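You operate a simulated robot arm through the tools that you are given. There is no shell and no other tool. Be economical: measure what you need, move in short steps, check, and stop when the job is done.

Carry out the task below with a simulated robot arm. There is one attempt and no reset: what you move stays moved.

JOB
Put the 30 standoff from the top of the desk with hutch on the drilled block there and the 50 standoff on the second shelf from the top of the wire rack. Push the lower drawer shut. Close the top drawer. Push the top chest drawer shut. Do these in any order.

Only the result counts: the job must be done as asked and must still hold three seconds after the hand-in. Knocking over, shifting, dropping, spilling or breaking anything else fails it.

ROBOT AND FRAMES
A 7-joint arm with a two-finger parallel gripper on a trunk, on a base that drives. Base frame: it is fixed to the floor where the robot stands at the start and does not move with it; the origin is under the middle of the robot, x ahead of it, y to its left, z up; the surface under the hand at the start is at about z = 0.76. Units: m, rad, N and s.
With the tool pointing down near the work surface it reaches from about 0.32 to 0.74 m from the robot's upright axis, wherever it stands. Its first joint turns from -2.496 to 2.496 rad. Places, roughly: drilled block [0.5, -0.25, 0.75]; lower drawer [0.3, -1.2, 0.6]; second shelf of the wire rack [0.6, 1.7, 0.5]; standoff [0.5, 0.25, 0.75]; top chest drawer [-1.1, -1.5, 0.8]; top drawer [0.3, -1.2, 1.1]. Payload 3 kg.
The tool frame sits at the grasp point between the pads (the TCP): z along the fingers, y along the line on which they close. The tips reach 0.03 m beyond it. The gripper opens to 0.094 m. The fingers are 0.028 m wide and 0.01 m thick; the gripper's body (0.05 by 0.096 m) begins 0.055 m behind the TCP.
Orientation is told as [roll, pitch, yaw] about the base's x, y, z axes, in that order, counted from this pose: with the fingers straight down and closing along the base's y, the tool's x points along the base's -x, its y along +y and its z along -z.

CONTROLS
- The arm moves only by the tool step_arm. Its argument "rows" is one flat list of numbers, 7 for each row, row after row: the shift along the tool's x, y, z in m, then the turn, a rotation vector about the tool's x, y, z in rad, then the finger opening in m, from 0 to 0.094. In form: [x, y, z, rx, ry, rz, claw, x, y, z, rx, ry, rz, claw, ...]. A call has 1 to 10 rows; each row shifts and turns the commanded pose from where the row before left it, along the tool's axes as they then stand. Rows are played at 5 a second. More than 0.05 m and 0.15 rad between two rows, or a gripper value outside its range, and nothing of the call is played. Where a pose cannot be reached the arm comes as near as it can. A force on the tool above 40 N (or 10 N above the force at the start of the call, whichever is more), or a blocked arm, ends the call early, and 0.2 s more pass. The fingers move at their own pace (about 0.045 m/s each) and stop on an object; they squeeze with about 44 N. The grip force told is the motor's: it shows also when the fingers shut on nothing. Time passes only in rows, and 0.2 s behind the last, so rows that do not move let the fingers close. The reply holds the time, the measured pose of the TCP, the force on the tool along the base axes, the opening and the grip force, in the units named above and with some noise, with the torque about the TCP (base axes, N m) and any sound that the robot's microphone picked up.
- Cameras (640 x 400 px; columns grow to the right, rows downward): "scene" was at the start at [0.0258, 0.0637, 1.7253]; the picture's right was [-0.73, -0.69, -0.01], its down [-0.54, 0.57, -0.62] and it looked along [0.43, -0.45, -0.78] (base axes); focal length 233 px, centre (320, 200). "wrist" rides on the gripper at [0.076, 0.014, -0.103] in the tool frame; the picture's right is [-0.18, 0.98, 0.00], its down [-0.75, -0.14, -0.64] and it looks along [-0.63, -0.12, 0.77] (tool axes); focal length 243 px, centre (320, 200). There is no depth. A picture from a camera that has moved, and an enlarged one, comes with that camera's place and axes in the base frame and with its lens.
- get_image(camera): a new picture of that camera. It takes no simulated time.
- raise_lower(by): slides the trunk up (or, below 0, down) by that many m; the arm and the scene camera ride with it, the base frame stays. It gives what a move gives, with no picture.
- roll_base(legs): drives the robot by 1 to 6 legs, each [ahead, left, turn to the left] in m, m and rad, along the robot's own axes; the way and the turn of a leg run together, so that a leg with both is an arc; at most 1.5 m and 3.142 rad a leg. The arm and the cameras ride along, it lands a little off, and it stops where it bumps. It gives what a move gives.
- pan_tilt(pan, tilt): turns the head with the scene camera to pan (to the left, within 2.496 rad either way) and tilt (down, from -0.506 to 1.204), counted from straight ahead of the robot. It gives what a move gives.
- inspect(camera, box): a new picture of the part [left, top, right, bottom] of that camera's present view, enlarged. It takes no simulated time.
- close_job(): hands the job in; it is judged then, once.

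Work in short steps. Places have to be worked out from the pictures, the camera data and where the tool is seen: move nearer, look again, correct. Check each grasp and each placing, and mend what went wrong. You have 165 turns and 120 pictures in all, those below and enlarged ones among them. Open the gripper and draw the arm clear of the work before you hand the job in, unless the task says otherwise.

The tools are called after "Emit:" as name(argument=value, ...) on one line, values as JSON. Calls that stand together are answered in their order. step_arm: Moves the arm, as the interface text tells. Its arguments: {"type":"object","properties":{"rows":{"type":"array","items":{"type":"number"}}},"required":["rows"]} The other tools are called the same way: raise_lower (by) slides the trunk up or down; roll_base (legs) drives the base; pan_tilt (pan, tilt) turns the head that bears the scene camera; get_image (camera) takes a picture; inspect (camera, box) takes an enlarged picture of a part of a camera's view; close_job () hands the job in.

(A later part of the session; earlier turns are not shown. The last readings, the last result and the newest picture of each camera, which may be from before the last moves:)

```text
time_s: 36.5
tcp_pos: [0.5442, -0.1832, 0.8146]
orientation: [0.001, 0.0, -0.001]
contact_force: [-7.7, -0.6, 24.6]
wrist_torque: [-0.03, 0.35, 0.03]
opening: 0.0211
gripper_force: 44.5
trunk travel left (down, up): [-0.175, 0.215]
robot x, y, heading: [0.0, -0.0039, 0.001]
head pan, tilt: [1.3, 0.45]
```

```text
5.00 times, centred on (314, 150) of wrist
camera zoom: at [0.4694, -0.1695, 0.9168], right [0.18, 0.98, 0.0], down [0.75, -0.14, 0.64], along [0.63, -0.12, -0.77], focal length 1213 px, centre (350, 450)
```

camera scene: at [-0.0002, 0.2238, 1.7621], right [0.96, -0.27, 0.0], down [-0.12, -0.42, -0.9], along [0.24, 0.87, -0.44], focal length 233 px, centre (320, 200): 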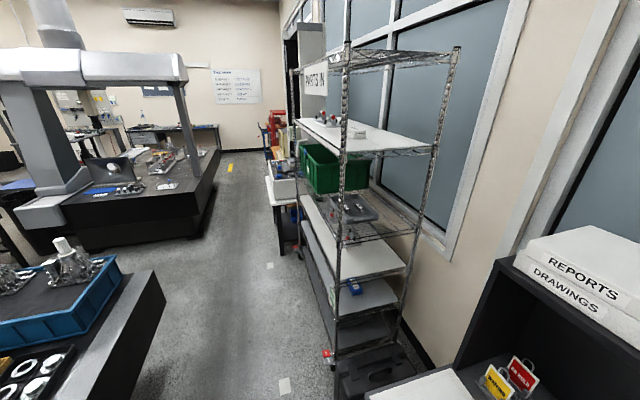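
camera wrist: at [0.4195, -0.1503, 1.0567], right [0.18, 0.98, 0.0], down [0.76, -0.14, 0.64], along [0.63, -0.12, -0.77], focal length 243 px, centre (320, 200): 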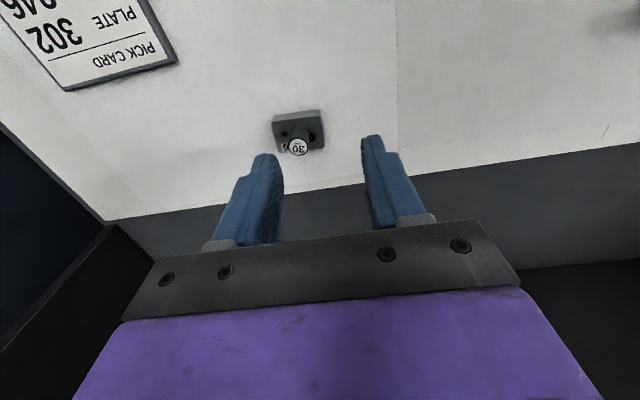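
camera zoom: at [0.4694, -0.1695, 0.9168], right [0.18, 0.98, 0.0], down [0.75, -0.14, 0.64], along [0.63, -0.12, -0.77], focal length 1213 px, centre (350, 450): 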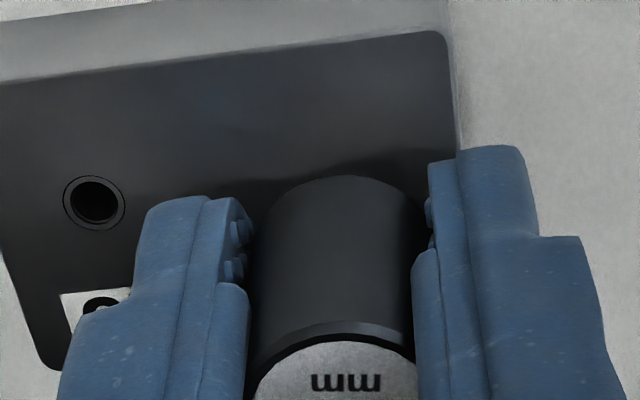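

The image geometry says the hole is still about 1.7 mm further forward. I continue sliding that way with light pressure.

Emit:
step_arm(rows=[-0.0008, 0, 0, 0, 0, 0, 0.015, -0.0007, 0, 0, 0, 0, 0, 0.015, 0, 0, 0, 0, 0, 0, 0.015])

```text
time_s: 37.3
tcp_pos: [0.5469, -0.1821, 0.8158]
orientation: [0.0, 0.0, 0.0]
contact_force: [-7.7, -1.2, 21.4]
wrist_torque: [-0.03, 0.35, 0.0]
opening: 0.0209
gripper_force: 44.5
trunk travel left (down, up): [-0.175, 0.215]
robot x, y, heading: [0.0055, -0.0051, 0.002]
head pan, tilt: [1.3, 0.45]
```

No drop-in yet. I lift clear and look from the forward spot again for a fresh measurement.

Emit:
step_arm(rows=[0, 0, -0.012, 0, 0, 0, 0.015, -0.02, 0, 0, 0, 0, 0, 0.015, 0, 0, 0, 0, 0, 0, 0.015, 0, 0, 0, 0, 0, 0, 0.015])

Emit:
inspect(camera="wrist", box=[240, 90, 400, 190])

```text
time_s: 38.3
tcp_pos: [0.5674, -0.1841, 0.8239]
orientation: [0.001, 0.0, 0.001]
contact_force: [-0.5, 1.1, -0.7]
wrist_torque: [0.02, 0.01, 0.03]
opening: 0.0211
gripper_force: 43.9
trunk travel left (down, up): [-0.175, 0.215]
robot x, y, heading: [0.0008, -0.008, 0.002]
head pan, tilt: [1.3, 0.45]
```

```text
4.00 times, centred on (320, 140) of wrist
camera zoom: at [0.4931, -0.17, 0.9272], right [0.18, 0.98, 0.0], down [0.75, -0.14, 0.64], along [0.63, -0.12, -0.77], focal length 970 px, centre (320, 440)
```

zoom: 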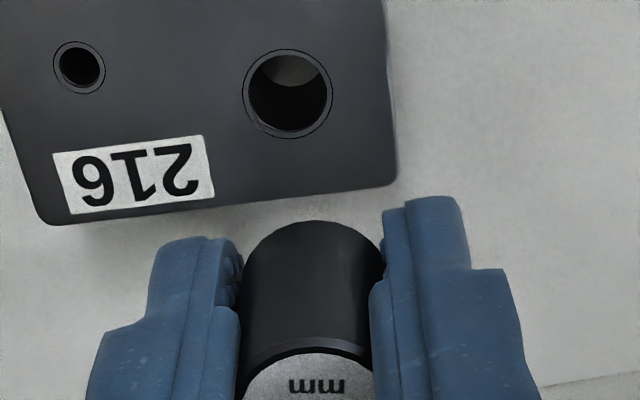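

Re-working the geometry, the standoff sits about 4.5 mm behind the TCP, so the hole is 20.7 mm back from here. I move there and lower.

Emit:
step_arm(rows=[0.0207, 0.0003, 0, 0, 0, 0, 0.015, 0, 0, 0.006, 0, 0, 0, 0.015, 0, 0, 0.003, 0, 0, 0, 0.015, 0, 0, 0.002, 0, 0, 0, 0.015, 0, 0, 0.002, 0, 0, 0, 0.015])

```text
time_s: 39.5
tcp_pos: [0.5476, -0.1836, 0.8146]
orientation: [0.0, -0.004, -0.001]
contact_force: [-1.9, -3.0, 20.1]
wrist_torque: [-0.09, 0.09, 0.04]
opening: 0.021
gripper_force: 43.3
trunk travel left (down, up): [-0.175, 0.215]
robot x, y, heading: [-0.0001, -0.0039, 0.001]
head pan, tilt: [1.3, 0.45]
```

Still on the face. I take a zoom here to measure the stud relative to the hole in place.

Emit:
inspect(camera="wrist", box=[230, 100, 390, 200])

```text
4.00 times, centred on (310, 150) of wrist
camera zoom: at [0.4719, -0.1696, 0.9165], right [0.18, 0.98, 0.0], down [0.75, -0.14, 0.64], along [0.63, -0.12, -0.76], focal length 970 px, centre (360, 400)
```

zoom: 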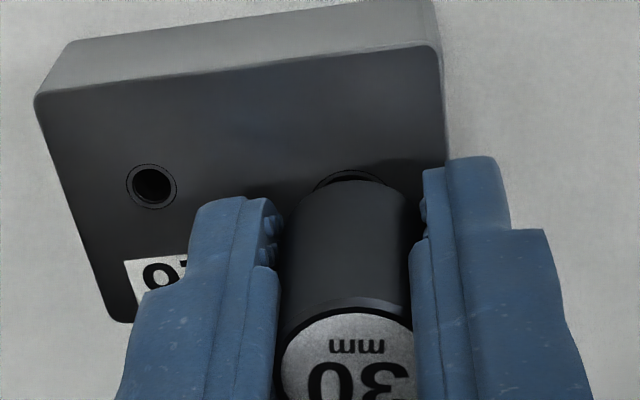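

The hole's rim peeks out behind the standoff: I'm about 1.5 mm too far forward and the sideways alignment is good. I shift back in half-millimetre steps with light pressure.

Emit:
step_arm(rows=[0.0005, 0, -0.0005, 0, 0, 0, 0.015, 0.0005, 0, 0, 0, 0, 0, 0.015, 0, 0, 0, 0, 0, 0, 0.015])

Emit:
step_arm(rows=[0.0006, 0, 0, 0, 0, 0, 0.015, 0, 0, 0, 0, 0, 0, 0.015])

Emit:
step_arm(rows=[0.0006, 0, 0, 0, 0, 0, 0.015, 0, 0, 0, 0, 0, 0, 0.015])

Emit:
inspect(camera="wrist", box=[230, 100, 390, 200])

```text
time_s: 40.3
tcp_pos: [0.5466, -0.1833, 0.8153]
orientation: [-0.001, -0.004, 0.001]
contact_force: [8.5, -3.1, 28.3]
wrist_torque: [-0.07, -0.2, -0.02]
opening: 0.0212
gripper_force: 43.9
trunk travel left (down, up): [-0.175, 0.215]
robot x, y, heading: [0.0031, -0.0059, 0.003]
head pan, tilt: [1.3, 0.45]
```

```text
time_s: 40.9
tcp_pos: [0.545, -0.183, 0.8129]
orientation: [-0.001, -0.002, 0.001]
contact_force: [10.0, -1.4, 28.6]
wrist_torque: [-0.1, -0.22, 0.01]
opening: 0.0211
gripper_force: 44.1
trunk travel left (down, up): [-0.175, 0.215]
robot x, y, heading: [0.001, -0.0069, 0.004]
head pan, tilt: [1.3, 0.45]
```

```text
time_s: 41.5
tcp_pos: [0.5432, -0.1827, 0.8135]
orientation: [0.001, -0.002, 0.0]
contact_force: [7.5, -1.5, 25.3]
wrist_torque: [-0.04, -0.21, 0.01]
opening: 0.0209
gripper_force: 44.2
trunk travel left (down, up): [-0.175, 0.215]
robot x, y, heading: [0.006, -0.0016, 0.001]
head pan, tilt: [1.3, 0.45]
```

```text
4.00 times, centred on (310, 150) of wrist
camera zoom: at [0.4693, -0.1691, 0.9158], right [0.18, 0.98, 0.0], down [0.75, -0.14, 0.64], along [0.63, -0.12, -0.77], focal length 970 px, centre (360, 400)
```

zoom: 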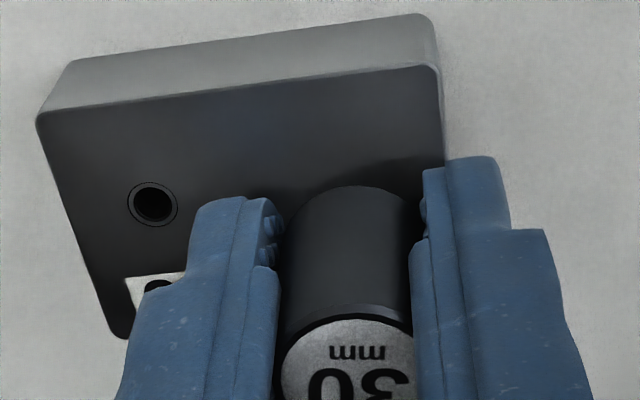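

I've slid slightly too far now; the target is about 0.8 mm forward. I'll hop (lift, shift, lower) rather than slide.

Emit:
step_arm(rows=[0, 0, -0.003, 0, 0, 0, 0.015, -0.0008, 0, -0.001, 0, 0, 0, 0.015, 0, 0, 0.003, 0, 0, 0, 0.015, 0, 0, 0.002, 0, 0, 0, 0.015, 0, 0, 0, 0, 0, 0, 0.015])

```text
time_s: 42.7
tcp_pos: [0.5448, -0.1824, 0.8128]
orientation: [0.0, -0.002, 0.001]
contact_force: [-5.3, -2.7, 21.8]
wrist_torque: [-0.12, 0.24, -0.03]
opening: 0.0207
gripper_force: 44.1
trunk travel left (down, up): [-0.175, 0.215]
robot x, y, heading: [0.0021, -0.0028, -0.002]
head pan, tilt: [1.3, 0.45]
```

Lateral forces hint at the stud riding the chamfer. I look once more to judge.

Emit:
inspect(camera="wrist", box=[260, 120, 356, 180])

```text
6.67 times, centred on (308, 150) of wrist
camera zoom: at [0.4695, -0.1695, 0.9157], right [0.18, 0.98, 0.0], down [0.75, -0.14, 0.64], along [0.63, -0.12, -0.77], focal length 1618 px, centre (400, 533)
```

zoom: 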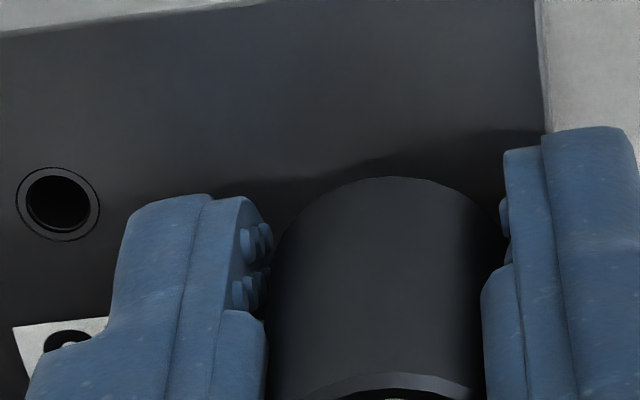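

By comparing pixel rows, the stud needs to go about 1 mm further forward; sideways is aligned. Hop again.

Emit:
step_arm(rows=[0, 0, -0.003, 0, 0, 0, 0.015, -0.001, 0, -0.001, 0, 0, 0, 0.015, 0, 0, 0.003, 0, 0, 0, 0.015, 0, 0, 0.0015, 0, 0, 0, 0.015, 0, 0, 0, 0, 0, 0, 0.015])

Emit:
inspect(camera="wrist", box=[230, 100, 390, 200])

```text
time_s: 43.9
tcp_pos: [0.5465, -0.1827, 0.8136]
orientation: [0.0, -0.004, 0.0]
contact_force: [-0.4, -2.6, 26.6]
wrist_torque: [-0.08, 0.1, 0.05]
opening: 0.0209
gripper_force: 44.0
trunk travel left (down, up): [-0.175, 0.215]
robot x, y, heading: [-0.0011, -0.0021, 0.003]
head pan, tilt: [1.3, 0.45]
```

```text
4.00 times, centred on (310, 150) of wrist
camera zoom: at [0.4709, -0.169, 0.9155], right [0.18, 0.98, 0.0], down [0.75, -0.14, 0.64], along [0.63, -0.12, -0.77], focal length 970 px, centre (360, 400)
```

zoom: 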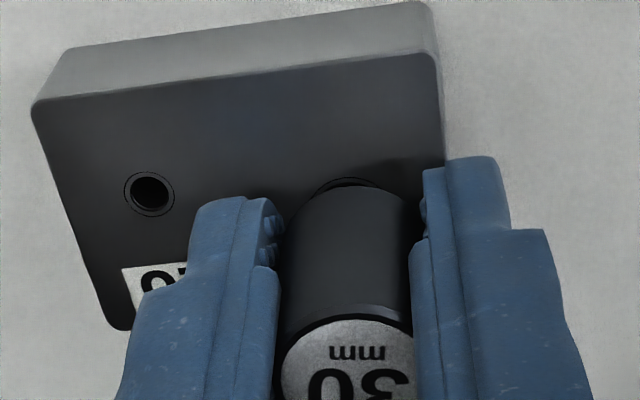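

The rim visible behind the shoulder implies about 1.2 mm too far forward now and about 0.5 mm too far left. Hop to that correction.

Emit:
step_arm(rows=[0, 0, -0.003, 0, 0, 0, 0.015, 0.0011, -0.0005, -0.001, 0, 0, 0, 0.015, 0, 0, 0.003, 0, 0, 0, 0.015, 0, 0, 0.0015, 0, 0, 0, 0.015, 0, 0, 0.001, 0, 0, 0, 0.015, 0, 0, 0, 0, 0, 0, 0.015])

```text
time_s: 45.3
tcp_pos: [0.544, -0.183, 0.8119]
orientation: [0.0, -0.003, 0.001]
contact_force: [-0.4, -2.5, 33.4]
wrist_torque: [-0.1, 0.13, -0.01]
opening: 0.0211
gripper_force: 44.1
trunk travel left (down, up): [-0.175, 0.215]
robot x, y, heading: [0.0023, -0.0041, -0.0]
head pan, tilt: [1.3, 0.45]
```

Hard to tell by height since the piece may slip in the grip. I check the picture.

Emit:
inspect(camera="wrist", box=[230, 100, 390, 200])

```text
4.00 times, centred on (310, 150) of wrist
camera zoom: at [0.4697, -0.1693, 0.9136], right [0.18, 0.98, 0.0], down [0.75, -0.14, 0.64], along [0.63, -0.12, -0.76], focal length 970 px, centre (360, 400)
```

zoom: 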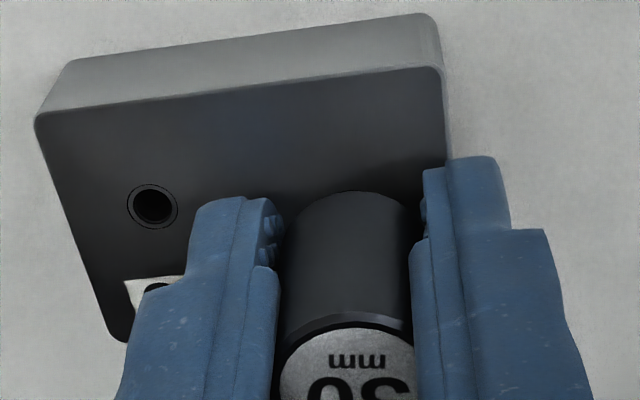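

The piece is slipping in the grip, so height tells little. I'll use the head camera as an independent view of stud and hole.

Emit:
pan_tilt(pan=-0.5, tilt=0.95)

Emit:
get_image(camera="scene")

```text
time_s: 47.1
tcp_pos: [0.5443, -0.1828, 0.8113]
orientation: [-0.001, -0.002, 0.001]
contact_force: [5.8, -1.9, 40.0]
wrist_torque: [-0.17, -0.03, 0.09]
opening: 0.0208
gripper_force: 44.2
trunk travel left (down, up): [-0.175, 0.215]
robot x, y, heading: [-0.0028, 0.0008, 0.0]
head pan, tilt: [-0.499, 0.949]
```

```text
76 pictures are left
camera scene: at [0.0339, 0.1023, 1.7203], right [-0.48, -0.88, 0.0], down [-0.71, 0.39, -0.58], along [0.51, -0.28, -0.81], focal length 233 px, centre (320, 200)
```

scene: 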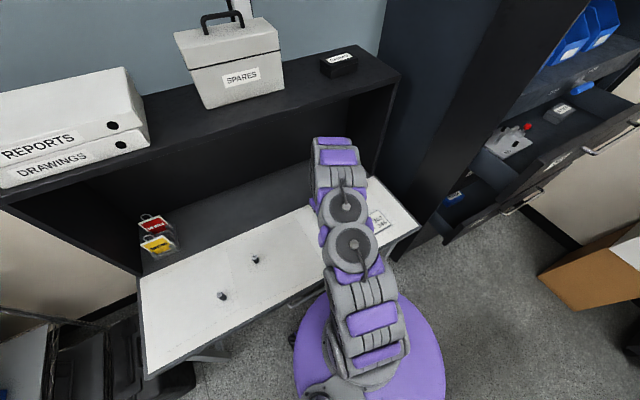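

The arm blocks that view. Instead I'll set the 30 down on the flat between the holes, look from outside at the offset stud-to-hole, then regrasp and shift by exactly that.

Emit:
step_arm(rows=[0, 0, -0.006, 0, 0, 0, 0.015, -0.001, -0.013, -0.003, 0, 0, 0, 0.015, 0, 0, 0.005, 0, 0, 0, 0.015, 0, 0, 0, 0, 0, 0, 0.015])

Emit:
step_arm(rows=[0, 0, 0.001, 0, 0, 0, 0.015, 0, 0, 0.001, 0, 0, 0, 0.015, 0, 0, 0, 0, 0, 0, 0.015])

```text
time_s: 48.1
tcp_pos: [0.5458, -0.1961, 0.815]
orientation: [0.003, 0.0, 0.001]
contact_force: [0.7, -0.9, -1.5]
wrist_torque: [0.0, -0.01, 0.03]
opening: 0.0209
gripper_force: 43.9
trunk travel left (down, up): [-0.175, 0.215]
robot x, y, heading: [0.0013, -0.0005, 0.002]
head pan, tilt: [-0.499, 0.949]
```

```text
time_s: 48.9
tcp_pos: [0.5459, -0.1955, 0.8123]
orientation: [0.001, -0.001, 0.0]
contact_force: [-0.1, 0.8, -1.1]
wrist_torque: [0.01, -0.01, -0.02]
opening: 0.0209
gripper_force: 44.1
trunk travel left (down, up): [-0.175, 0.215]
robot x, y, heading: [0.0011, -0.0057, -0.003]
head pan, tilt: [-0.499, 0.949]
```

No contact yet, so it has slipped up in the grip. I go on down by 1 mm steps.

Emit:
step_arm(rows=[0, 0, 0.001, 0, 0, 0, 0.015, 0, 0, 0.001, 0, 0, 0, 0.015, 0, 0, 0, 0, 0, 0, 0.015])

```text
time_s: 49.7
tcp_pos: [0.5456, -0.1958, 0.8117]
orientation: [0.0, -0.002, 0.0]
contact_force: [-1.5, -1.8, 23.1]
wrist_torque: [-0.08, 0.18, -0.03]
opening: 0.021
gripper_force: 44.4
trunk travel left (down, up): [-0.175, 0.215]
robot x, y, heading: [-0.0014, -0.0031, -0.0]
head pan, tilt: [-0.499, 0.949]
```

Contact. I release, rise, then back off with a tilt for a side view.

Emit:
step_arm(rows=[0, 0, -0.0015, 0, 0, 0, 0.015, 0, 0, 0, 0, 0, 0, 0.05, 0, 0, 0, 0, 0, 0, 0.05, 0, 0, 0, 0, 0, 0, 0.05, 0, 0, -0.03, 0, 0, 0, 0.05, 0, 0, -0.03, 0, 0, 0, 0.05, 0.02, 0, 0, 0, -0.13, 0, 0.05, 0.02, 0, 0, 0, -0.13, 0, 0.05, 0.02, 0, 0, 0, -0.13, 0, 0.05])

Emit:
get_image(camera="wrist")

```text
time_s: 51.7
tcp_pos: [0.4869, -0.1966, 0.8641]
orientation: [0.003, -0.392, -0.001]
contact_force: [1.0, -0.3, 0.6]
wrist_torque: [0.05, 0.0, 0.0]
opening: 0.0498
gripper_force: 0.1
trunk travel left (down, up): [-0.175, 0.215]
robot x, y, heading: [-0.0016, -0.0048, -0.004]
head pan, tilt: [-0.499, 0.949]
```

```text
75 pictures are left
camera wrist: at [0.3782, -0.1841, 0.9289], right [0.17, 0.98, 0.07], down [0.45, -0.14, 0.88], along [0.88, -0.12, -0.47], focal length 243 px, centre (320, 200)
```

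wrist: 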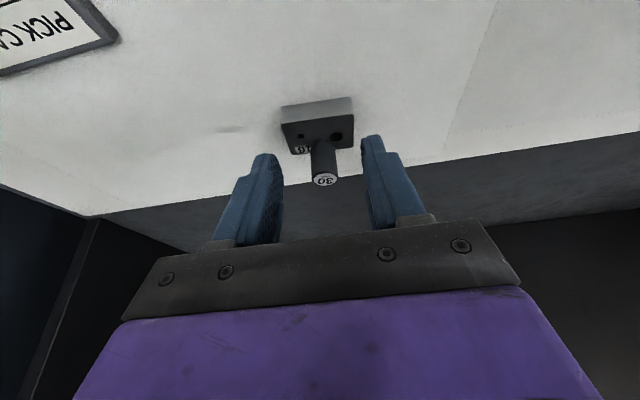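

Emit:
inspect(camera="wrist", box=[270, 90, 366, 150])

Emit:
inspect(camera="wrist", box=[280, 120, 376, 180])

```text
6.67 times, centred on (318, 120) of wrist
camera zoom: at [0.3782, -0.1841, 0.9289], right [0.17, 0.98, 0.07], down [0.45, -0.14, 0.88], along [0.88, -0.12, -0.47], focal length 1618 px, centre (333, 733)
```

zoom: 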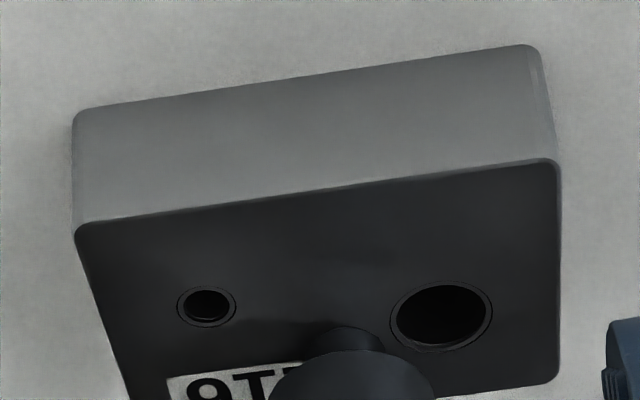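

```text
6.67 times, centred on (328, 150) of wrist
camera zoom: at [0.3782, -0.1841, 0.9289], right [0.17, 0.98, 0.07], down [0.45, -0.14, 0.88], along [0.88, -0.12, -0.47], focal length 1618 px, centre (267, 533)
```

zoom: 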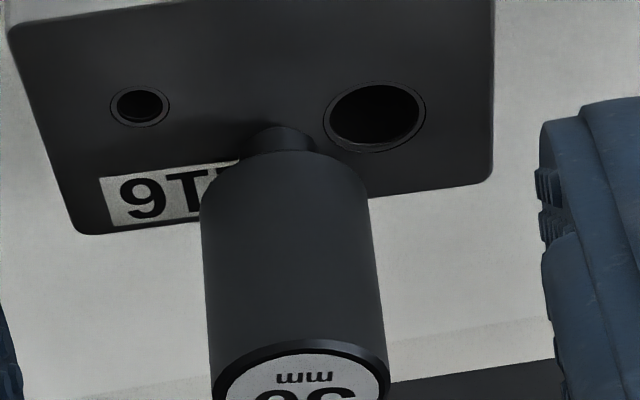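

Clear view: stud ≈9 mm, hole ≈11.4 mm, and the hole centre is about (-3.3, +12.1) mm from the stud. I regrasp at the same pose, slightly higher, and move by that.

Emit:
step_arm(rows=[0, 0, 0, 0, 0.13, 0, 0.05, 0, 0, 0, 0, 0.13, 0, 0.05, 0, 0, 0, 0, 0.13, 0, 0.05, -0.03, 0, -0.0077, 0, 0, 0, 0.05, -0.0292, 0, 0, 0, 0, 0, 0.05, 0, 0, 0.03, 0, 0, 0, 0.05, 0, 0, 0.026, 0, 0, 0, 0.05, 0, 0, 0, 0, 0, 0, 0.05])

Emit:
step_arm(rows=[0, 0, 0, 0, 0, 0, 0.015, 0, 0, 0, 0, 0, 0, 0.015, 0, 0, 0, 0, 0, 0, 0.015, 0, 0, 0, 0, 0, 0, 0.015, 0, 0, -0.005, 0, 0, 0, 0.015, 0.0033, 0.0121, 0, 0, 0, 0, 0.015, 0, 0, 0.0, 0, 0, 0, 0.015, 0, 0, 0.004, 0, 0, 0, 0.015])

Emit:
step_arm(rows=[0, 0, 0.001, 0, 0, 0, 0.015, 0, 0, 0.0015, 0, 0, 0, 0.015, 0, 0, 0.0015, 0, 0, 0, 0.015, 0, 0, 0.0015, 0, 0, 0, 0.015])

```text
time_s: 53.5
tcp_pos: [0.5468, -0.1949, 0.816]
orientation: [0.002, -0.001, 0.0]
contact_force: [0.1, 0.0, 1.3]
wrist_torque: [-0.02, -0.02, 0.03]
opening: 0.0501
gripper_force: 0.1
trunk travel left (down, up): [-0.175, 0.215]
robot x, y, heading: [-0.0018, -0.0039, -0.002]
head pan, tilt: [-0.499, 0.949]
```

```text
time_s: 55.3
tcp_pos: [0.5422, -0.1834, 0.8165]
orientation: [0.001, 0.0, 0.0]
contact_force: [0.1, -0.1, -0.8]
wrist_torque: [-0.02, 0.0, 0.06]
opening: 0.021
gripper_force: 43.9
trunk travel left (down, up): [-0.175, 0.215]
robot x, y, heading: [0.0001, -0.005, -0.001]
head pan, tilt: [-0.499, 0.949]
```

```text
time_s: 56.3
tcp_pos: [0.543, -0.1829, 0.8142]
orientation: [0.001, -0.004, 0.0]
contact_force: [-1.0, -1.7, 30.8]
wrist_torque: [-0.07, 0.06, -0.01]
opening: 0.0216
gripper_force: 43.9
trunk travel left (down, up): [-0.175, 0.215]
robot x, y, heading: [-0.0022, -0.0056, 0.002]
head pan, tilt: [-0.499, 0.949]
```

Contact again near face height. I try small sideways nudges while lightly pressed, watching for a drop.

Emit:
step_arm(rows=[0.0007, 0, -0.0005, 0, 0, 0, 0.015, 0.0007, 0, 0, 0, 0, 0, 0.015, 0, 0, 0, 0, 0, 0, 0.015])

Emit:
inspect(camera="wrist", box=[230, 100, 390, 200])

```text
time_s: 57.1
tcp_pos: [0.5413, -0.1833, 0.8122]
orientation: [0.0, -0.002, 0.001]
contact_force: [9.6, 0.0, 27.0]
wrist_torque: [-0.04, -0.27, 0.0]
opening: 0.021
gripper_force: 44.0
trunk travel left (down, up): [-0.175, 0.215]
robot x, y, heading: [0.0011, 0.0011, -0.0]
head pan, tilt: [-0.499, 0.949]
```

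```text
4.00 times, centred on (310, 150) of wrist
camera zoom: at [0.4668, -0.17, 0.9145], right [0.18, 0.98, 0.0], down [0.75, -0.14, 0.64], along [0.63, -0.12, -0.77], focal length 970 px, centre (360, 400)
```

zoom: 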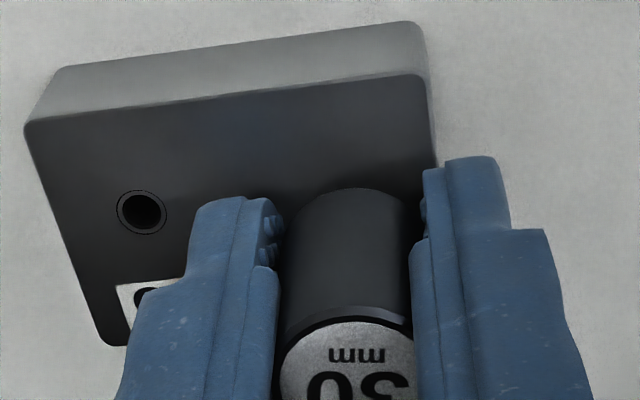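

The image now shows the hole about 1.3 mm right (-y) and 1–2 mm forward of the stud; the block seems to have crept a little. Hop with that correction.

Emit:
step_arm(rows=[0, 0, -0.004, 0, 0, 0, 0.015, -0.0014, -0.0013, -0.001, 0, 0, 0, 0.015, 0, 0, 0.003, 0, 0, 0, 0.015, 0, 0, 0.0015, 0, 0, 0, 0.015, 0, 0, 0, 0, 0, 0, 0.015])

Emit:
inspect(camera="wrist", box=[230, 100, 390, 200])

```text
time_s: 58.3
tcp_pos: [0.5422, -0.1852, 0.8132]
orientation: [0.001, 0.0, 0.001]
contact_force: [-1.7, -0.3, 5.0]
wrist_torque: [-0.02, 0.08, -0.01]
opening: 0.021
gripper_force: 43.9
trunk travel left (down, up): [-0.175, 0.215]
robot x, y, heading: [0.0008, -0.003, 0.006]
head pan, tilt: [-0.499, 0.949]
```

```text
4.00 times, centred on (310, 150) of wrist
camera zoom: at [0.4678, -0.1721, 0.9149], right [0.18, 0.98, 0.0], down [0.75, -0.14, 0.64], along [0.63, -0.12, -0.77], focal length 970 px, centre (360, 400)
```

zoom: 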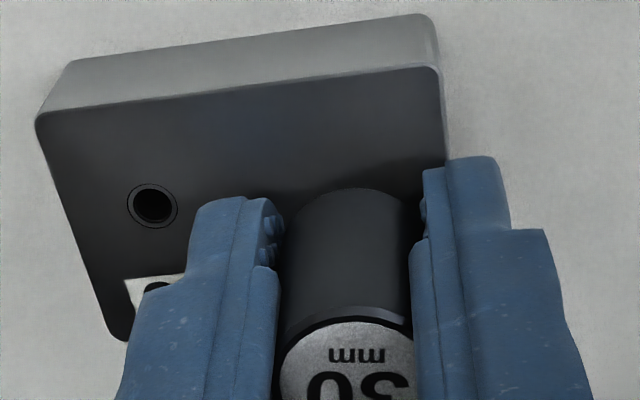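

Back at the pose I judged aligned, only 5 N. I press a little more.

Emit:
step_arm(rows=[0, 0, 0.001, 0, 0, 0, 0.015, 0, 0, 0.001, 0, 0, 0, 0.015, 0, 0, 0, 0, 0, 0, 0.015])

Emit:
step_arm(rows=[0, 0, 0.001, 0, 0, 0, 0.015, 0, 0, 0.001, 0, 0, 0, 0.015, 0, 0, 0, 0, 0, 0, 0.015])

```text
time_s: 59.1
tcp_pos: [0.5432, -0.1864, 0.8118]
orientation: [0.002, -0.002, -0.001]
contact_force: [-0.6, -2.8, 31.4]
wrist_torque: [-0.1, 0.1, 0.0]
opening: 0.021
gripper_force: 43.8
trunk travel left (down, up): [-0.175, 0.215]
robot x, y, heading: [-0.0022, -0.0047, -0.004]
head pan, tilt: [-0.499, 0.949]
```

```text
time_s: 59.6
tcp_pos: [0.5452, -0.1848, 0.8116]
orientation: [-0.002, -0.008, -0.001]
contact_force: [-4.3, -0.2, 21.3]
wrist_torque: [0.03, 0.25, -0.01]
opening: 0.0208
gripper_force: 43.7
trunk travel left (down, up): [-0.175, 0.215]
robot x, y, heading: [-0.0018, -0.0035, 0.002]
head pan, tilt: [-0.499, 0.949]
stopped in row 2: the force on the tool passed its limit at 43 N (the readings are from after the stop); the commanded pose is now the measured one
```

I relieve the pressure and open just slightly so the standoff can settle by itself, guarded by the fingers, then look.

Emit:
step_arm(rows=[0, 0, -0.0015, 0, 0, 0, 0.015, 0, 0, 0, 0, 0, 0, 0.026, 0, 0, 0, 0, 0, 0, 0.026, 0, 0, 0, 0, 0, 0, 0.026])

Emit:
inspect(camera="wrist", box=[230, 100, 390, 200])

```text
time_s: 60.6
tcp_pos: [0.5448, -0.1843, 0.8111]
orientation: [0.0, -0.006, -0.001]
contact_force: [1.0, 0.0, 7.6]
wrist_torque: [0.0, 0.06, -0.01]
opening: 0.0241
gripper_force: 0.0
trunk travel left (down, up): [-0.175, 0.215]
robot x, y, heading: [0.0031, -0.0066, 0.003]
head pan, tilt: [-0.499, 0.949]
```

```text
4.00 times, centred on (310, 150) of wrist
camera zoom: at [0.4694, -0.1722, 0.9137], right [0.18, 0.98, 0.0], down [0.75, -0.14, 0.64], along [0.63, -0.12, -0.76], focal length 970 px, centre (360, 400)
```

zoom: 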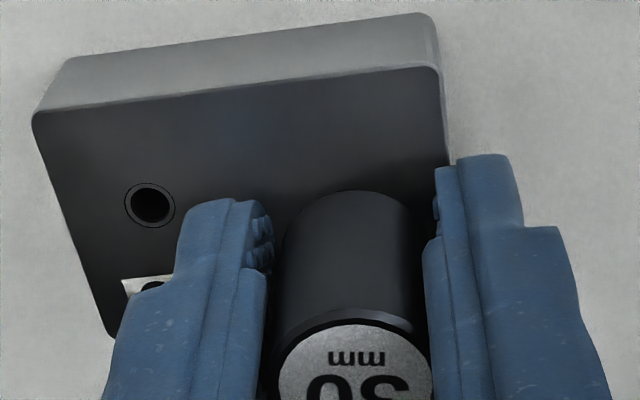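

The remaining force is the fingertips on the block's top: they bottomed out before the stud could enter. I open, rise clear and look at where the standoff stands.

Emit:
step_arm(rows=[0, 0, -0.001, 0, 0, 0, 0.026, 0, 0, 0, 0, 0, 0, 0.05, 0, 0, 0, 0, 0, 0, 0.05, 0, 0, -0.03, 0, 0, 0, 0.05, 0, 0, -0.03, 0, 0, 0, 0.05, 0.02, 0, 0, 0, -0.13, 0, 0.05, 0.02, 0, 0, 0, -0.13, 0, 0.05, 0.02, 0, 0, 0, -0.13, 0, 0.05])

Emit:
inspect(camera="wrist", box=[270, 110, 366, 170])

```text
time_s: 62.4
tcp_pos: [0.4842, -0.1873, 0.8662]
orientation: [0.003, -0.396, -0.001]
contact_force: [-0.5, -0.1, 0.3]
wrist_torque: [0.01, 0.0, 0.01]
opening: 0.0497
gripper_force: 0.1
trunk travel left (down, up): [-0.175, 0.215]
robot x, y, heading: [0.0027, -0.0005, -0.001]
head pan, tilt: [-0.499, 0.949]
```

```text
6.67 times, centred on (318, 140) of wrist
camera zoom: at [0.3765, -0.1738, 0.9306], right [0.17, 0.98, 0.07], down [0.45, -0.14, 0.88], along [0.88, -0.12, -0.46], focal length 1618 px, centre (333, 600)
```

zoom: 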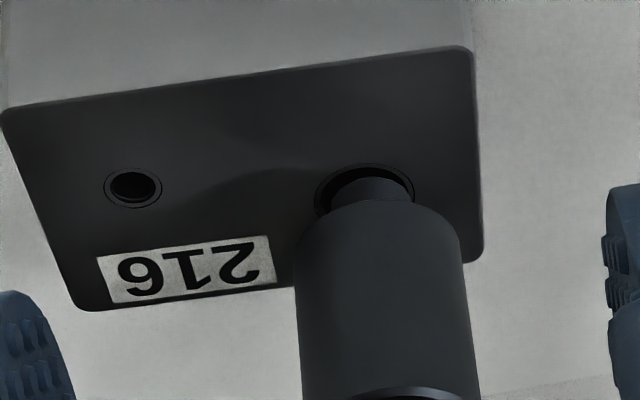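

Now it's plain: the stud stands on the hole's rim, about 1 mm too far +x and 1 mm too far +y. I regrasp higher so the fingertips clear, shift by that and lower.

Emit:
step_arm(rows=[0, 0, 0, 0, 0.13, 0, 0.05, 0, 0, 0, 0, 0.13, 0, 0.05, 0, 0, 0, 0, 0.13, 0, 0.05, -0.03, 0, -0.0077, 0, 0, 0, 0.05, -0.0292, 0, 0, 0, 0, 0, 0.05, 0, 0, 0.025, 0, 0, 0, 0.05, 0, 0, 0.022, 0, 0, 0, 0.05, 0, 0, 0, 0, 0, 0, 0.05])

Emit:
step_arm(rows=[0, 0, 0, 0, 0, 0, 0.015, 0, 0, 0, 0, 0, 0, 0.015, 0, 0, 0, 0, 0, 0, 0.015, 0, 0, 0, 0, 0, 0, 0.015, 0, 0, -0.003, 0, 0, 0, 0.015, 0.001, -0.001, 0, 0, 0, 0, 0.015, 0, 0, 0.002, 0, 0, 0, 0.015, 0, 0, 0, 0, 0, 0, 0.015])

Emit:
step_arm(rows=[0, 0, 0.0015, 0, 0, 0, 0.015, 0, 0, 0.0015, 0, 0, 0, 0.015, 0, 0, 0.0015, 0, 0, 0, 0.015, 0, 0, 0, 0, 0, 0, 0.015])

```text
time_s: 64.2
tcp_pos: [0.5423, -0.185, 0.826]
orientation: [0.0, -0.003, 0.0]
contact_force: [0.8, 0.6, -0.9]
wrist_torque: [-0.01, -0.01, 0.0]
opening: 0.0503
gripper_force: 0.0
trunk travel left (down, up): [-0.175, 0.215]
robot x, y, heading: [-0.0007, -0.0032, 0.0]
head pan, tilt: [-0.499, 0.949]
```

```text
time_s: 66.0
tcp_pos: [0.5428, -0.1865, 0.8255]
orientation: [-0.001, -0.003, 0.002]
contact_force: [0.3, -0.3, -1.2]
wrist_torque: [-0.04, 0.01, 0.0]
opening: 0.021
gripper_force: 44.5
trunk travel left (down, up): [-0.175, 0.215]
robot x, y, heading: [0.0001, -0.0069, 0.001]
head pan, tilt: [-0.499, 0.949]
```

```text
time_s: 67.0
tcp_pos: [0.5437, -0.1861, 0.8226]
orientation: [-0.002, -0.006, 0.0]
contact_force: [-1.8, -2.7, 30.0]
wrist_torque: [-0.12, 0.12, 0.01]
opening: 0.0209
gripper_force: 43.9
trunk travel left (down, up): [-0.175, 0.215]
robot x, y, heading: [-0.0001, -0.0033, 0.002]
head pan, tilt: [-0.499, 0.949]
```

Pressing hard flexes the hand forward, so I lighten the pressure and slide back in -x.

Emit:
step_arm(rows=[0, 0, -0.0015, 0, 0, 0, 0.015, 0.0005, 0, 0, 0, 0, 0, 0.015, 0.0005, 0, 0, 0, 0, 0, 0.015, 0, 0, 0, 0, 0, 0, 0.015])

Emit:
step_arm(rows=[0.0004, 0, 0.0005, 0, 0, 0, 0.015, 0.0004, 0, 0.0005, 0, 0, 0, 0.015, 0, 0, 0, 0, 0, 0, 0.015])

```text
time_s: 68.0
tcp_pos: [0.5416, -0.1853, 0.8238]
orientation: [0.0, -0.004, 0.001]
contact_force: [8.3, -1.4, 22.1]
wrist_torque: [-0.07, -0.3, 0.01]
opening: 0.0209
gripper_force: 44.0
trunk travel left (down, up): [-0.175, 0.215]
robot x, y, heading: [-0.0016, -0.0002, 0.002]
head pan, tilt: [-0.499, 0.949]
```

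```text
time_s: 68.8
tcp_pos: [0.5411, -0.1862, 0.8244]
orientation: [-0.002, -0.007, 0.0]
contact_force: [9.2, -1.7, 28.6]
wrist_torque: [-0.09, -0.38, 0.02]
opening: 0.0208
gripper_force: 43.3
trunk travel left (down, up): [-0.175, 0.215]
robot x, y, heading: [0.0049, -0.0009, 0.0]
head pan, tilt: [-0.499, 0.949]
```

I relieve, open and take the revealing tilted view again.

Emit:
step_arm(rows=[0, 0, -0.002, 0, 0, 0, 0.015, 0, 0, 0, 0, 0, 0, 0.026, 0, 0, 0, 0, 0, 0, 0.05, 0, 0, 0, 0, 0, 0, 0.05, 0, 0, -0.025, 0, 0, 0, 0.05, 0, 0, -0.025, 0, 0, 0, 0.05, 0.02, 0, 0, 0, -0.13, 0, 0.05, 0.02, 0, 0, 0, -0.13, 0, 0.05, 0.02, 0, 0, 0, -0.13, 0, 0.05])

Emit:
inspect(camera="wrist", box=[270, 110, 366, 170])

```text
time_s: 70.8
tcp_pos: [0.4808, -0.1882, 0.8665]
orientation: [0.003, -0.394, -0.001]
contact_force: [-0.7, 0.2, -0.4]
wrist_torque: [0.0, 0.0, 0.03]
opening: 0.0497
gripper_force: 0.1
trunk travel left (down, up): [-0.175, 0.215]
robot x, y, heading: [-0.0013, -0.0044, 0.003]
head pan, tilt: [-0.499, 0.949]
```

```text
6.67 times, centred on (318, 140) of wrist
camera zoom: at [0.3735, -0.1748, 0.9315], right [0.17, 0.98, 0.07], down [0.45, -0.14, 0.88], along [0.88, -0.12, -0.46], focal length 1618 px, centre (333, 600)
```

zoom: 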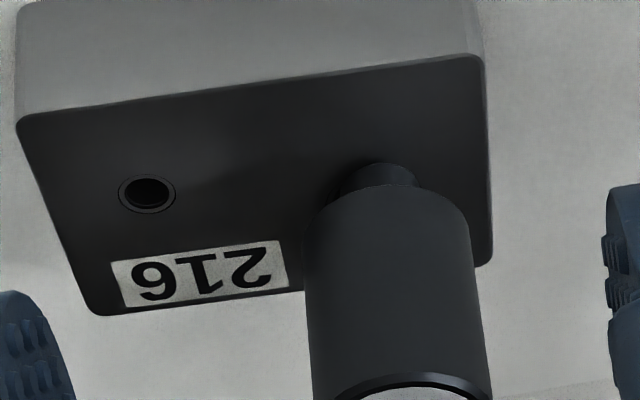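

Now the stud is about 3.2 mm too far -x and 0.6 mm too far +y. I regrasp, hop by that and lower lightly.

Emit:
step_arm(rows=[0, 0, 0, 0, 0.13, 0, 0.05, 0, 0, 0, 0, 0.13, 0, 0.05, 0, 0, 0, 0, 0.13, 0, 0.05, -0.03, 0, -0.0077, 0, 0, 0, 0.05, -0.0292, 0, 0, 0, 0, 0, 0.05, 0, 0, 0.025, 0, 0, 0, 0.05, 0, 0, 0.025, 0, 0, 0, 0.05, 0, 0, 0, 0, 0, 0, 0.05])

Emit:
step_arm(rows=[0, 0, 0, 0, 0, 0, 0.015, 0, 0, 0, 0, 0, 0, 0.015, 0, 0, 0, 0, 0, 0, 0.015, 0, 0, 0, 0, 0, 0, 0.015, 0, 0, -0.003, 0, 0, 0, 0.015, -0.0029, -0.0006, 0, 0, 0, 0, 0.015, 0, 0, 0.002, 0, 0, 0, 0.015, 0, 0, 0, 0, 0, 0, 0.015])

Emit:
step_arm(rows=[0, 0, 0.001, 0, 0, 0, 0.015, 0, 0, 0.001, 0, 0, 0, 0.015, 0, 0, 0.001, 0, 0, 0, 0.015, 0, 0, 0.001, 0, 0, 0, 0.015])

```text
time_s: 72.6
tcp_pos: [0.5406, -0.1863, 0.8246]
orientation: [0.001, -0.003, 0.001]
contact_force: [-0.6, 0.2, -0.1]
wrist_torque: [0.02, -0.01, 0.01]
opening: 0.05
gripper_force: 0.1
trunk travel left (down, up): [-0.175, 0.215]
robot x, y, heading: [0.0031, -0.001, 0.001]
head pan, tilt: [-0.499, 0.949]
```

```text
time_s: 74.4
tcp_pos: [0.5443, -0.1862, 0.8259]
orientation: [0.0, -0.004, 0.001]
contact_force: [-0.5, -0.9, -1.1]
wrist_torque: [-0.02, 0.0, 0.0]
opening: 0.0207
gripper_force: 43.4
trunk travel left (down, up): [-0.175, 0.215]
robot x, y, heading: [0.0012, -0.0078, -0.003]
head pan, tilt: [-0.499, 0.949]
```

```text
time_s: 75.4
tcp_pos: [0.5448, -0.188, 0.8233]
orientation: [-0.002, -0.009, 0.002]
contact_force: [-1.7, -1.9, 31.2]
wrist_torque: [-0.06, 0.17, -0.01]
opening: 0.0208
gripper_force: 43.1
trunk travel left (down, up): [-0.175, 0.215]
robot x, y, heading: [0.0012, -0.0045, -0.008]
head pan, tilt: [-0.499, 0.949]
```

I take the standard zoom here to compare with the reference: when aligned, the small hole should appear near (168, 173).

Emit:
step_arm(rows=[0, 0, -0.0022, 0, 0, 0, 0.015, 0, 0, 0, 0, 0, 0, 0.015])

Emit:
inspect(camera="wrist", box=[230, 100, 390, 200])

```text
time_s: 76.0
tcp_pos: [0.5435, -0.189, 0.8233]
orientation: [0.0, -0.003, 0.0]
contact_force: [3.4, -1.9, 20.5]
wrist_torque: [-0.11, -0.06, 0.0]
opening: 0.0208
gripper_force: 44.1
trunk travel left (down, up): [-0.175, 0.215]
robot x, y, heading: [0.0027, -0.0025, 0.005]
head pan, tilt: [-0.499, 0.949]
```

```text
4.00 times, centred on (310, 150) of wrist
camera zoom: at [0.4692, -0.1741, 0.9258], right [0.18, 0.98, 0.0], down [0.75, -0.14, 0.65], along [0.63, -0.12, -0.76], focal length 970 px, centre (360, 400)
```

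zoom: 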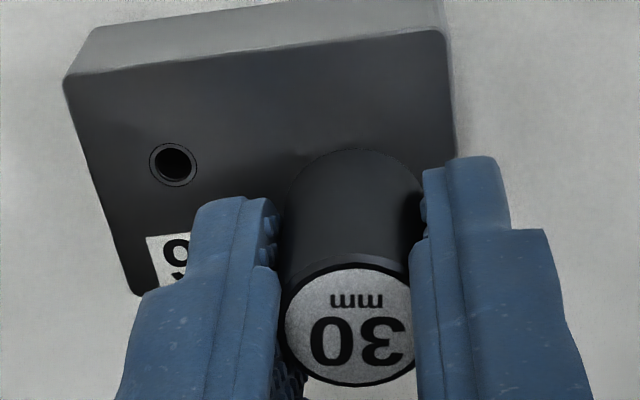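

Pressing flexes the hand sideways, which spoils the aim. I lift free by 3 mm and measure unloaded.

Emit:
step_arm(rows=[0, 0, -0.003, 0, 0, 0, 0.015, 0, 0, -0.001, 0, 0, 0, 0.015, 0, 0, 0, 0, 0, 0, 0.015])

Emit:
inspect(camera="wrist", box=[230, 100, 390, 200])

```text
time_s: 76.8
tcp_pos: [0.543, -0.1874, 0.827]
orientation: [0.0, -0.001, -0.001]
contact_force: [0.3, 0.0, -1.5]
wrist_torque: [0.0, 0.02, -0.01]
opening: 0.0208
gripper_force: 44.3
trunk travel left (down, up): [-0.175, 0.215]
robot x, y, heading: [-0.0008, -0.0065, 0.003]
head pan, tilt: [-0.499, 0.949]
```

```text
4.00 times, centred on (310, 150) of wrist
camera zoom: at [0.469, -0.174, 0.9292], right [0.18, 0.98, 0.0], down [0.75, -0.14, 0.64], along [0.63, -0.12, -0.77], focal length 970 px, centre (360, 400)
```

zoom: 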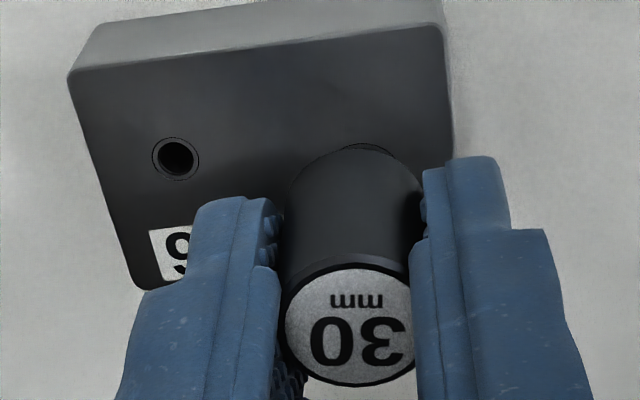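

Unloaded, the rim peeks out at the right: the hole is about +1.5 mm in x and +1.8 mm in y from the stud. I shift in the air and look again before lowering.

Emit:
step_arm(rows=[-0.001, 0.0018, 0, 0, 0, 0, 0.015, 0, 0, 0.002, 0, 0, 0, 0.015, 0, 0, 0, 0, 0, 0, 0.015])

Emit:
inspect(camera="wrist", box=[266, 110, 362, 170])

```text
time_s: 77.6
tcp_pos: [0.5456, -0.1856, 0.8263]
orientation: [0.0, -0.003, 0.0]
contact_force: [0.4, -0.8, -0.9]
wrist_torque: [-0.02, 0.02, 0.02]
opening: 0.0209
gripper_force: 44.0
trunk travel left (down, up): [-0.175, 0.215]
robot x, y, heading: [0.0037, -0.0036, -0.001]
head pan, tilt: [-0.499, 0.949]
```

```text
6.67 times, centred on (314, 140) of wrist
camera zoom: at [0.4701, -0.1721, 0.9275], right [0.18, 0.98, 0.0], down [0.75, -0.14, 0.64], along [0.63, -0.12, -0.76], focal length 1618 px, centre (360, 600)
```

zoom: 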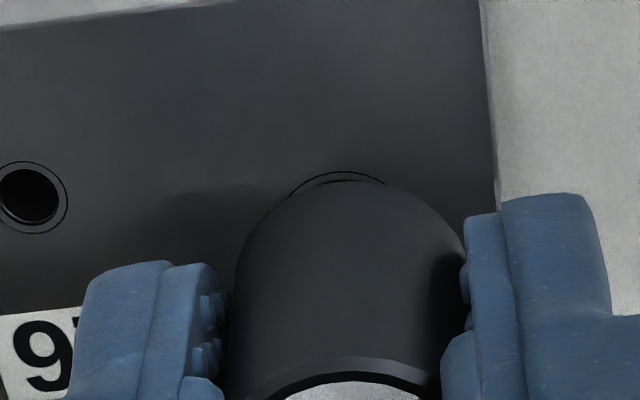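

Very clear now: I'm about 0.9 mm too far +y and 0.4 mm too far +x. I correct and look again.

Emit:
step_arm(rows=[0.0004, -0.0009, 0, 0, 0, 0, 0.015, 0, 0, 0, 0, 0, 0, 0.015, 0, 0, 0, 0, 0, 0, 0.015])

Emit:
inspect(camera="wrist", box=[266, 110, 362, 170])

```text
time_s: 78.4
tcp_pos: [0.5441, -0.1866, 0.8263]
orientation: [-0.002, -0.004, -0.001]
contact_force: [-0.3, 1.0, -0.9]
wrist_torque: [0.0, 0.01, 0.0]
opening: 0.0209
gripper_force: 43.4
trunk travel left (down, up): [-0.175, 0.215]
robot x, y, heading: [-0.0029, -0.003, 0.002]
head pan, tilt: [-0.499, 0.949]
```

```text
6.67 times, centred on (314, 140) of wrist
camera zoom: at [0.4697, -0.173, 0.9274], right [0.18, 0.98, 0.0], down [0.75, -0.14, 0.64], along [0.63, -0.12, -0.77], focal length 1618 px, centre (360, 600)
```

zoom: 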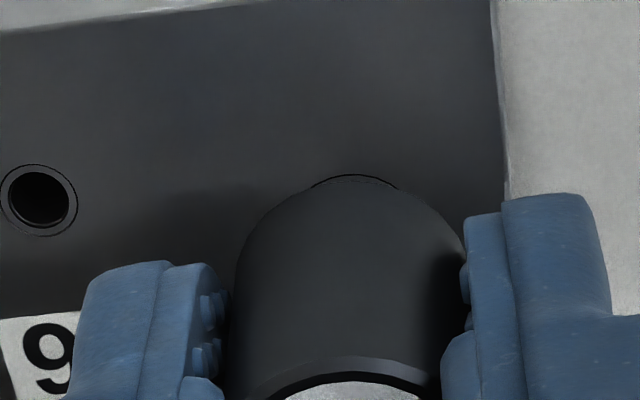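

The rim is now centred behind the shoulder and matches the aligned geometry. I lower in half-millimetre steps.

Emit:
step_arm(rows=[0, 0, 0.0008, 0, 0, 0, 0.015, 0, 0, 0.0008, 0, 0, 0, 0.015, 0, 0, 0.0008, 0, 0, 0, 0.015, 0, 0, 0.0006, 0, 0, 0, 0.015])

```text
time_s: 79.4
tcp_pos: [0.5446, -0.185, 0.825]
orientation: [-0.002, -0.005, 0.001]
contact_force: [-1.4, -1.6, 17.7]
wrist_torque: [-0.05, 0.12, 0.0]
opening: 0.0209
gripper_force: 43.9
trunk travel left (down, up): [-0.175, 0.215]
robot x, y, heading: [-0.0004, -0.004, -0.0]
head pan, tilt: [-0.499, 0.949]
```

Light contact again; I'll reduce to a few newtons and slide gently, watching for a lateral catch that means the stud has engaged.

Emit:
step_arm(rows=[0, 0, -0.0008, 0, 0, 0, 0.015, 0.0004, 0, 0, 0, 0, 0, 0.015, 0.0004, 0, 0, 0, 0, 0, 0.015, 0.0004, 0, 0, 0, 0, 0, 0.015])

Emit:
step_arm(rows=[-0.0004, 0, 0, 0, 0, 0, 0.015, -0.0004, 0, 0, 0, 0, 0, 0.015, -0.0004, 0, 0, 0, 0, 0, 0.015, -0.0004, 0, 0, 0, 0, 0, 0.015, -0.0004, 0, 0, 0, 0, 0, 0.015, -0.0004, 0, 0, 0, 0, 0, 0.015])

```text
time_s: 80.4
tcp_pos: [0.5439, -0.1862, 0.8233]
orientation: [0.0, -0.003, 0.0]
contact_force: [5.9, -0.3, 15.9]
wrist_torque: [0.02, -0.23, -0.01]
opening: 0.0211
gripper_force: 43.5
trunk travel left (down, up): [-0.175, 0.215]
robot x, y, heading: [0.002, -0.0038, -0.003]
head pan, tilt: [-0.499, 0.949]
```

```text
time_s: 81.8
tcp_pos: [0.5456, -0.186, 0.8242]
orientation: [-0.001, -0.005, 0.0]
contact_force: [-5.4, -1.6, 16.2]
wrist_torque: [-0.07, 0.33, 0.0]
opening: 0.0208
gripper_force: 44.8
trunk travel left (down, up): [-0.175, 0.215]
robot x, y, heading: [-0.0004, 0.0006, 0.002]
head pan, tilt: [-0.499, 0.949]
```

Pure friction along this x-line, so y must be off. I raster neighbouring lines.

Emit:
step_arm(rows=[0, -0.0006, 0, 0, 0, 0, 0.015, 0.0004, 0, 0, 0, 0, 0, 0.015, 0.0004, 0, 0, 0, 0, 0, 0.015, 0.0004, 0, 0, 0, 0, 0, 0.015, 0.0004, 0, 0, 0, 0, 0, 0.015, 0.0004, 0, 0, 0, 0, 0, 0.015, 0.0004, 0, 0, 0, 0, 0, 0.015])

Emit:
step_arm(rows=[0, 0.0012, 0, 0, 0, 0, 0.015, -0.0004, 0, 0, 0, 0, 0, 0.015, -0.0004, 0, 0, 0, 0, 0, 0.015, -0.0004, 0, 0, 0, 0, 0, 0.015, -0.0004, 0, 0, 0, 0, 0, 0.015, -0.0004, 0, 0, 0, 0, 0, 0.015, -0.0004, 0, 0, 0, 0, 0, 0.015])

Emit:
inspect(camera="wrist", box=[266, 110, 362, 170])

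```text
time_s: 83.4
tcp_pos: [0.5434, -0.1865, 0.8229]
orientation: [-0.002, -0.004, 0.0]
contact_force: [4.8, 0.9, 13.9]
wrist_torque: [0.02, -0.15, -0.02]
opening: 0.0207
gripper_force: 44.4
trunk travel left (down, up): [-0.175, 0.215]
robot x, y, heading: [0.0044, -0.0049, 0.004]
head pan, tilt: [-0.499, 0.949]
```

```text
time_s: 85.0
tcp_pos: [0.5436, -0.1851, 0.8242]
orientation: [0.0, -0.003, -0.001]
contact_force: [-7.2, -2.8, 22.8]
wrist_torque: [-0.15, 0.39, 0.01]
opening: 0.0209
gripper_force: 43.7
trunk travel left (down, up): [-0.175, 0.215]
robot x, y, heading: [0.0016, -0.0048, 0.002]
head pan, tilt: [-0.499, 0.949]
```

```text
6.67 times, centred on (314, 140) of wrist
camera zoom: at [0.4698, -0.1724, 0.9256], right [0.18, 0.98, 0.0], down [0.75, -0.14, 0.64], along [0.63, -0.12, -0.76], focal length 1618 px, centre (360, 600)
```

zoom: 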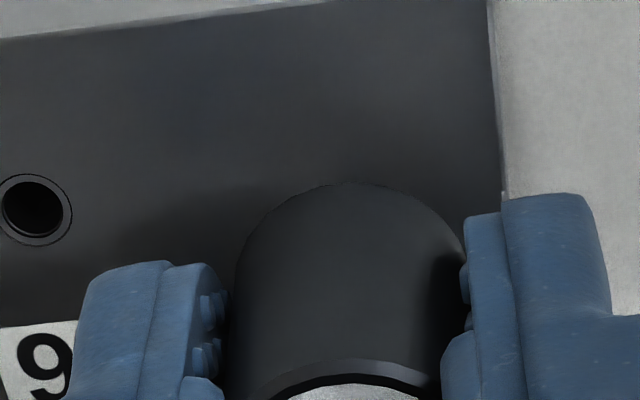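

The hand was only flexing, not sliding (about 5 N/mm), so hops are the right way. I lift, go back to the aligned pose minus 0.5 mm in x, and land lightly.

Emit:
step_arm(rows=[0, 0, -0.003, 0, 0, 0, 0.015, 0.0017, -0.0004, 0, 0, 0, 0, 0.015, 0, 0, 0.001, 0, 0, 0, 0.015, 0, 0, 0.001, 0, 0, 0, 0.015, 0, 0, 0.001, 0, 0, 0, 0.015, 0, 0, 0.0005, 0, 0, 0, 0.015])

Emit:
step_arm(rows=[0, 0, -0.003, 0, 0, 0, 0.015, 0.0005, 0, 0, 0, 0, 0, 0.015, 0, 0, 0.001, 0, 0, 0, 0.015, 0, 0, 0.001, 0, 0, 0, 0.015, 0, 0, 0.001, 0, 0, 0, 0.015, 0, 0, 0.0005, 0, 0, 0, 0.015])

Emit:
step_arm(rows=[0, 0, -0.003, 0, 0, 0, 0.015, -0.0015, 0, 0, 0, 0, 0, 0.015, 0, 0, 0.001, 0, 0, 0, 0.015, 0, 0, 0.001, 0, 0, 0, 0.015, 0, 0, 0.001, 0, 0, 0, 0.015, 0, 0, 0.0005, 0, 0, 0, 0.015])

```text
time_s: 86.4
tcp_pos: [0.5452, -0.1858, 0.8245]
orientation: [0.001, -0.005, 0.001]
contact_force: [-0.9, -1.7, 12.4]
wrist_torque: [-0.07, 0.08, 0.03]
opening: 0.0211
gripper_force: 43.8
trunk travel left (down, up): [-0.175, 0.215]
robot x, y, heading: [-0.0002, -0.0026, 0.002]
head pan, tilt: [-0.499, 0.949]
```

```text
time_s: 87.8
tcp_pos: [0.5439, -0.1865, 0.8239]
orientation: [0.002, -0.005, 0.0]
contact_force: [-2.6, -1.1, 17.0]
wrist_torque: [-0.06, 0.17, 0.01]
opening: 0.0205
gripper_force: 43.9
trunk travel left (down, up): [-0.175, 0.215]
robot x, y, heading: [0.0019, -0.0044, 0.004]
head pan, tilt: [-0.499, 0.949]
```

```text
time_s: 89.2
tcp_pos: [0.5455, -0.1864, 0.8236]
orientation: [-0.003, -0.007, 0.0]
contact_force: [-1.0, -0.6, 18.5]
wrist_torque: [-0.03, 0.03, -0.01]
opening: 0.0208
gripper_force: 44.4
trunk travel left (down, up): [-0.175, 0.215]
robot x, y, heading: [-0.0014, -0.0005, 0.003]
head pan, tilt: [-0.499, 0.949]
```

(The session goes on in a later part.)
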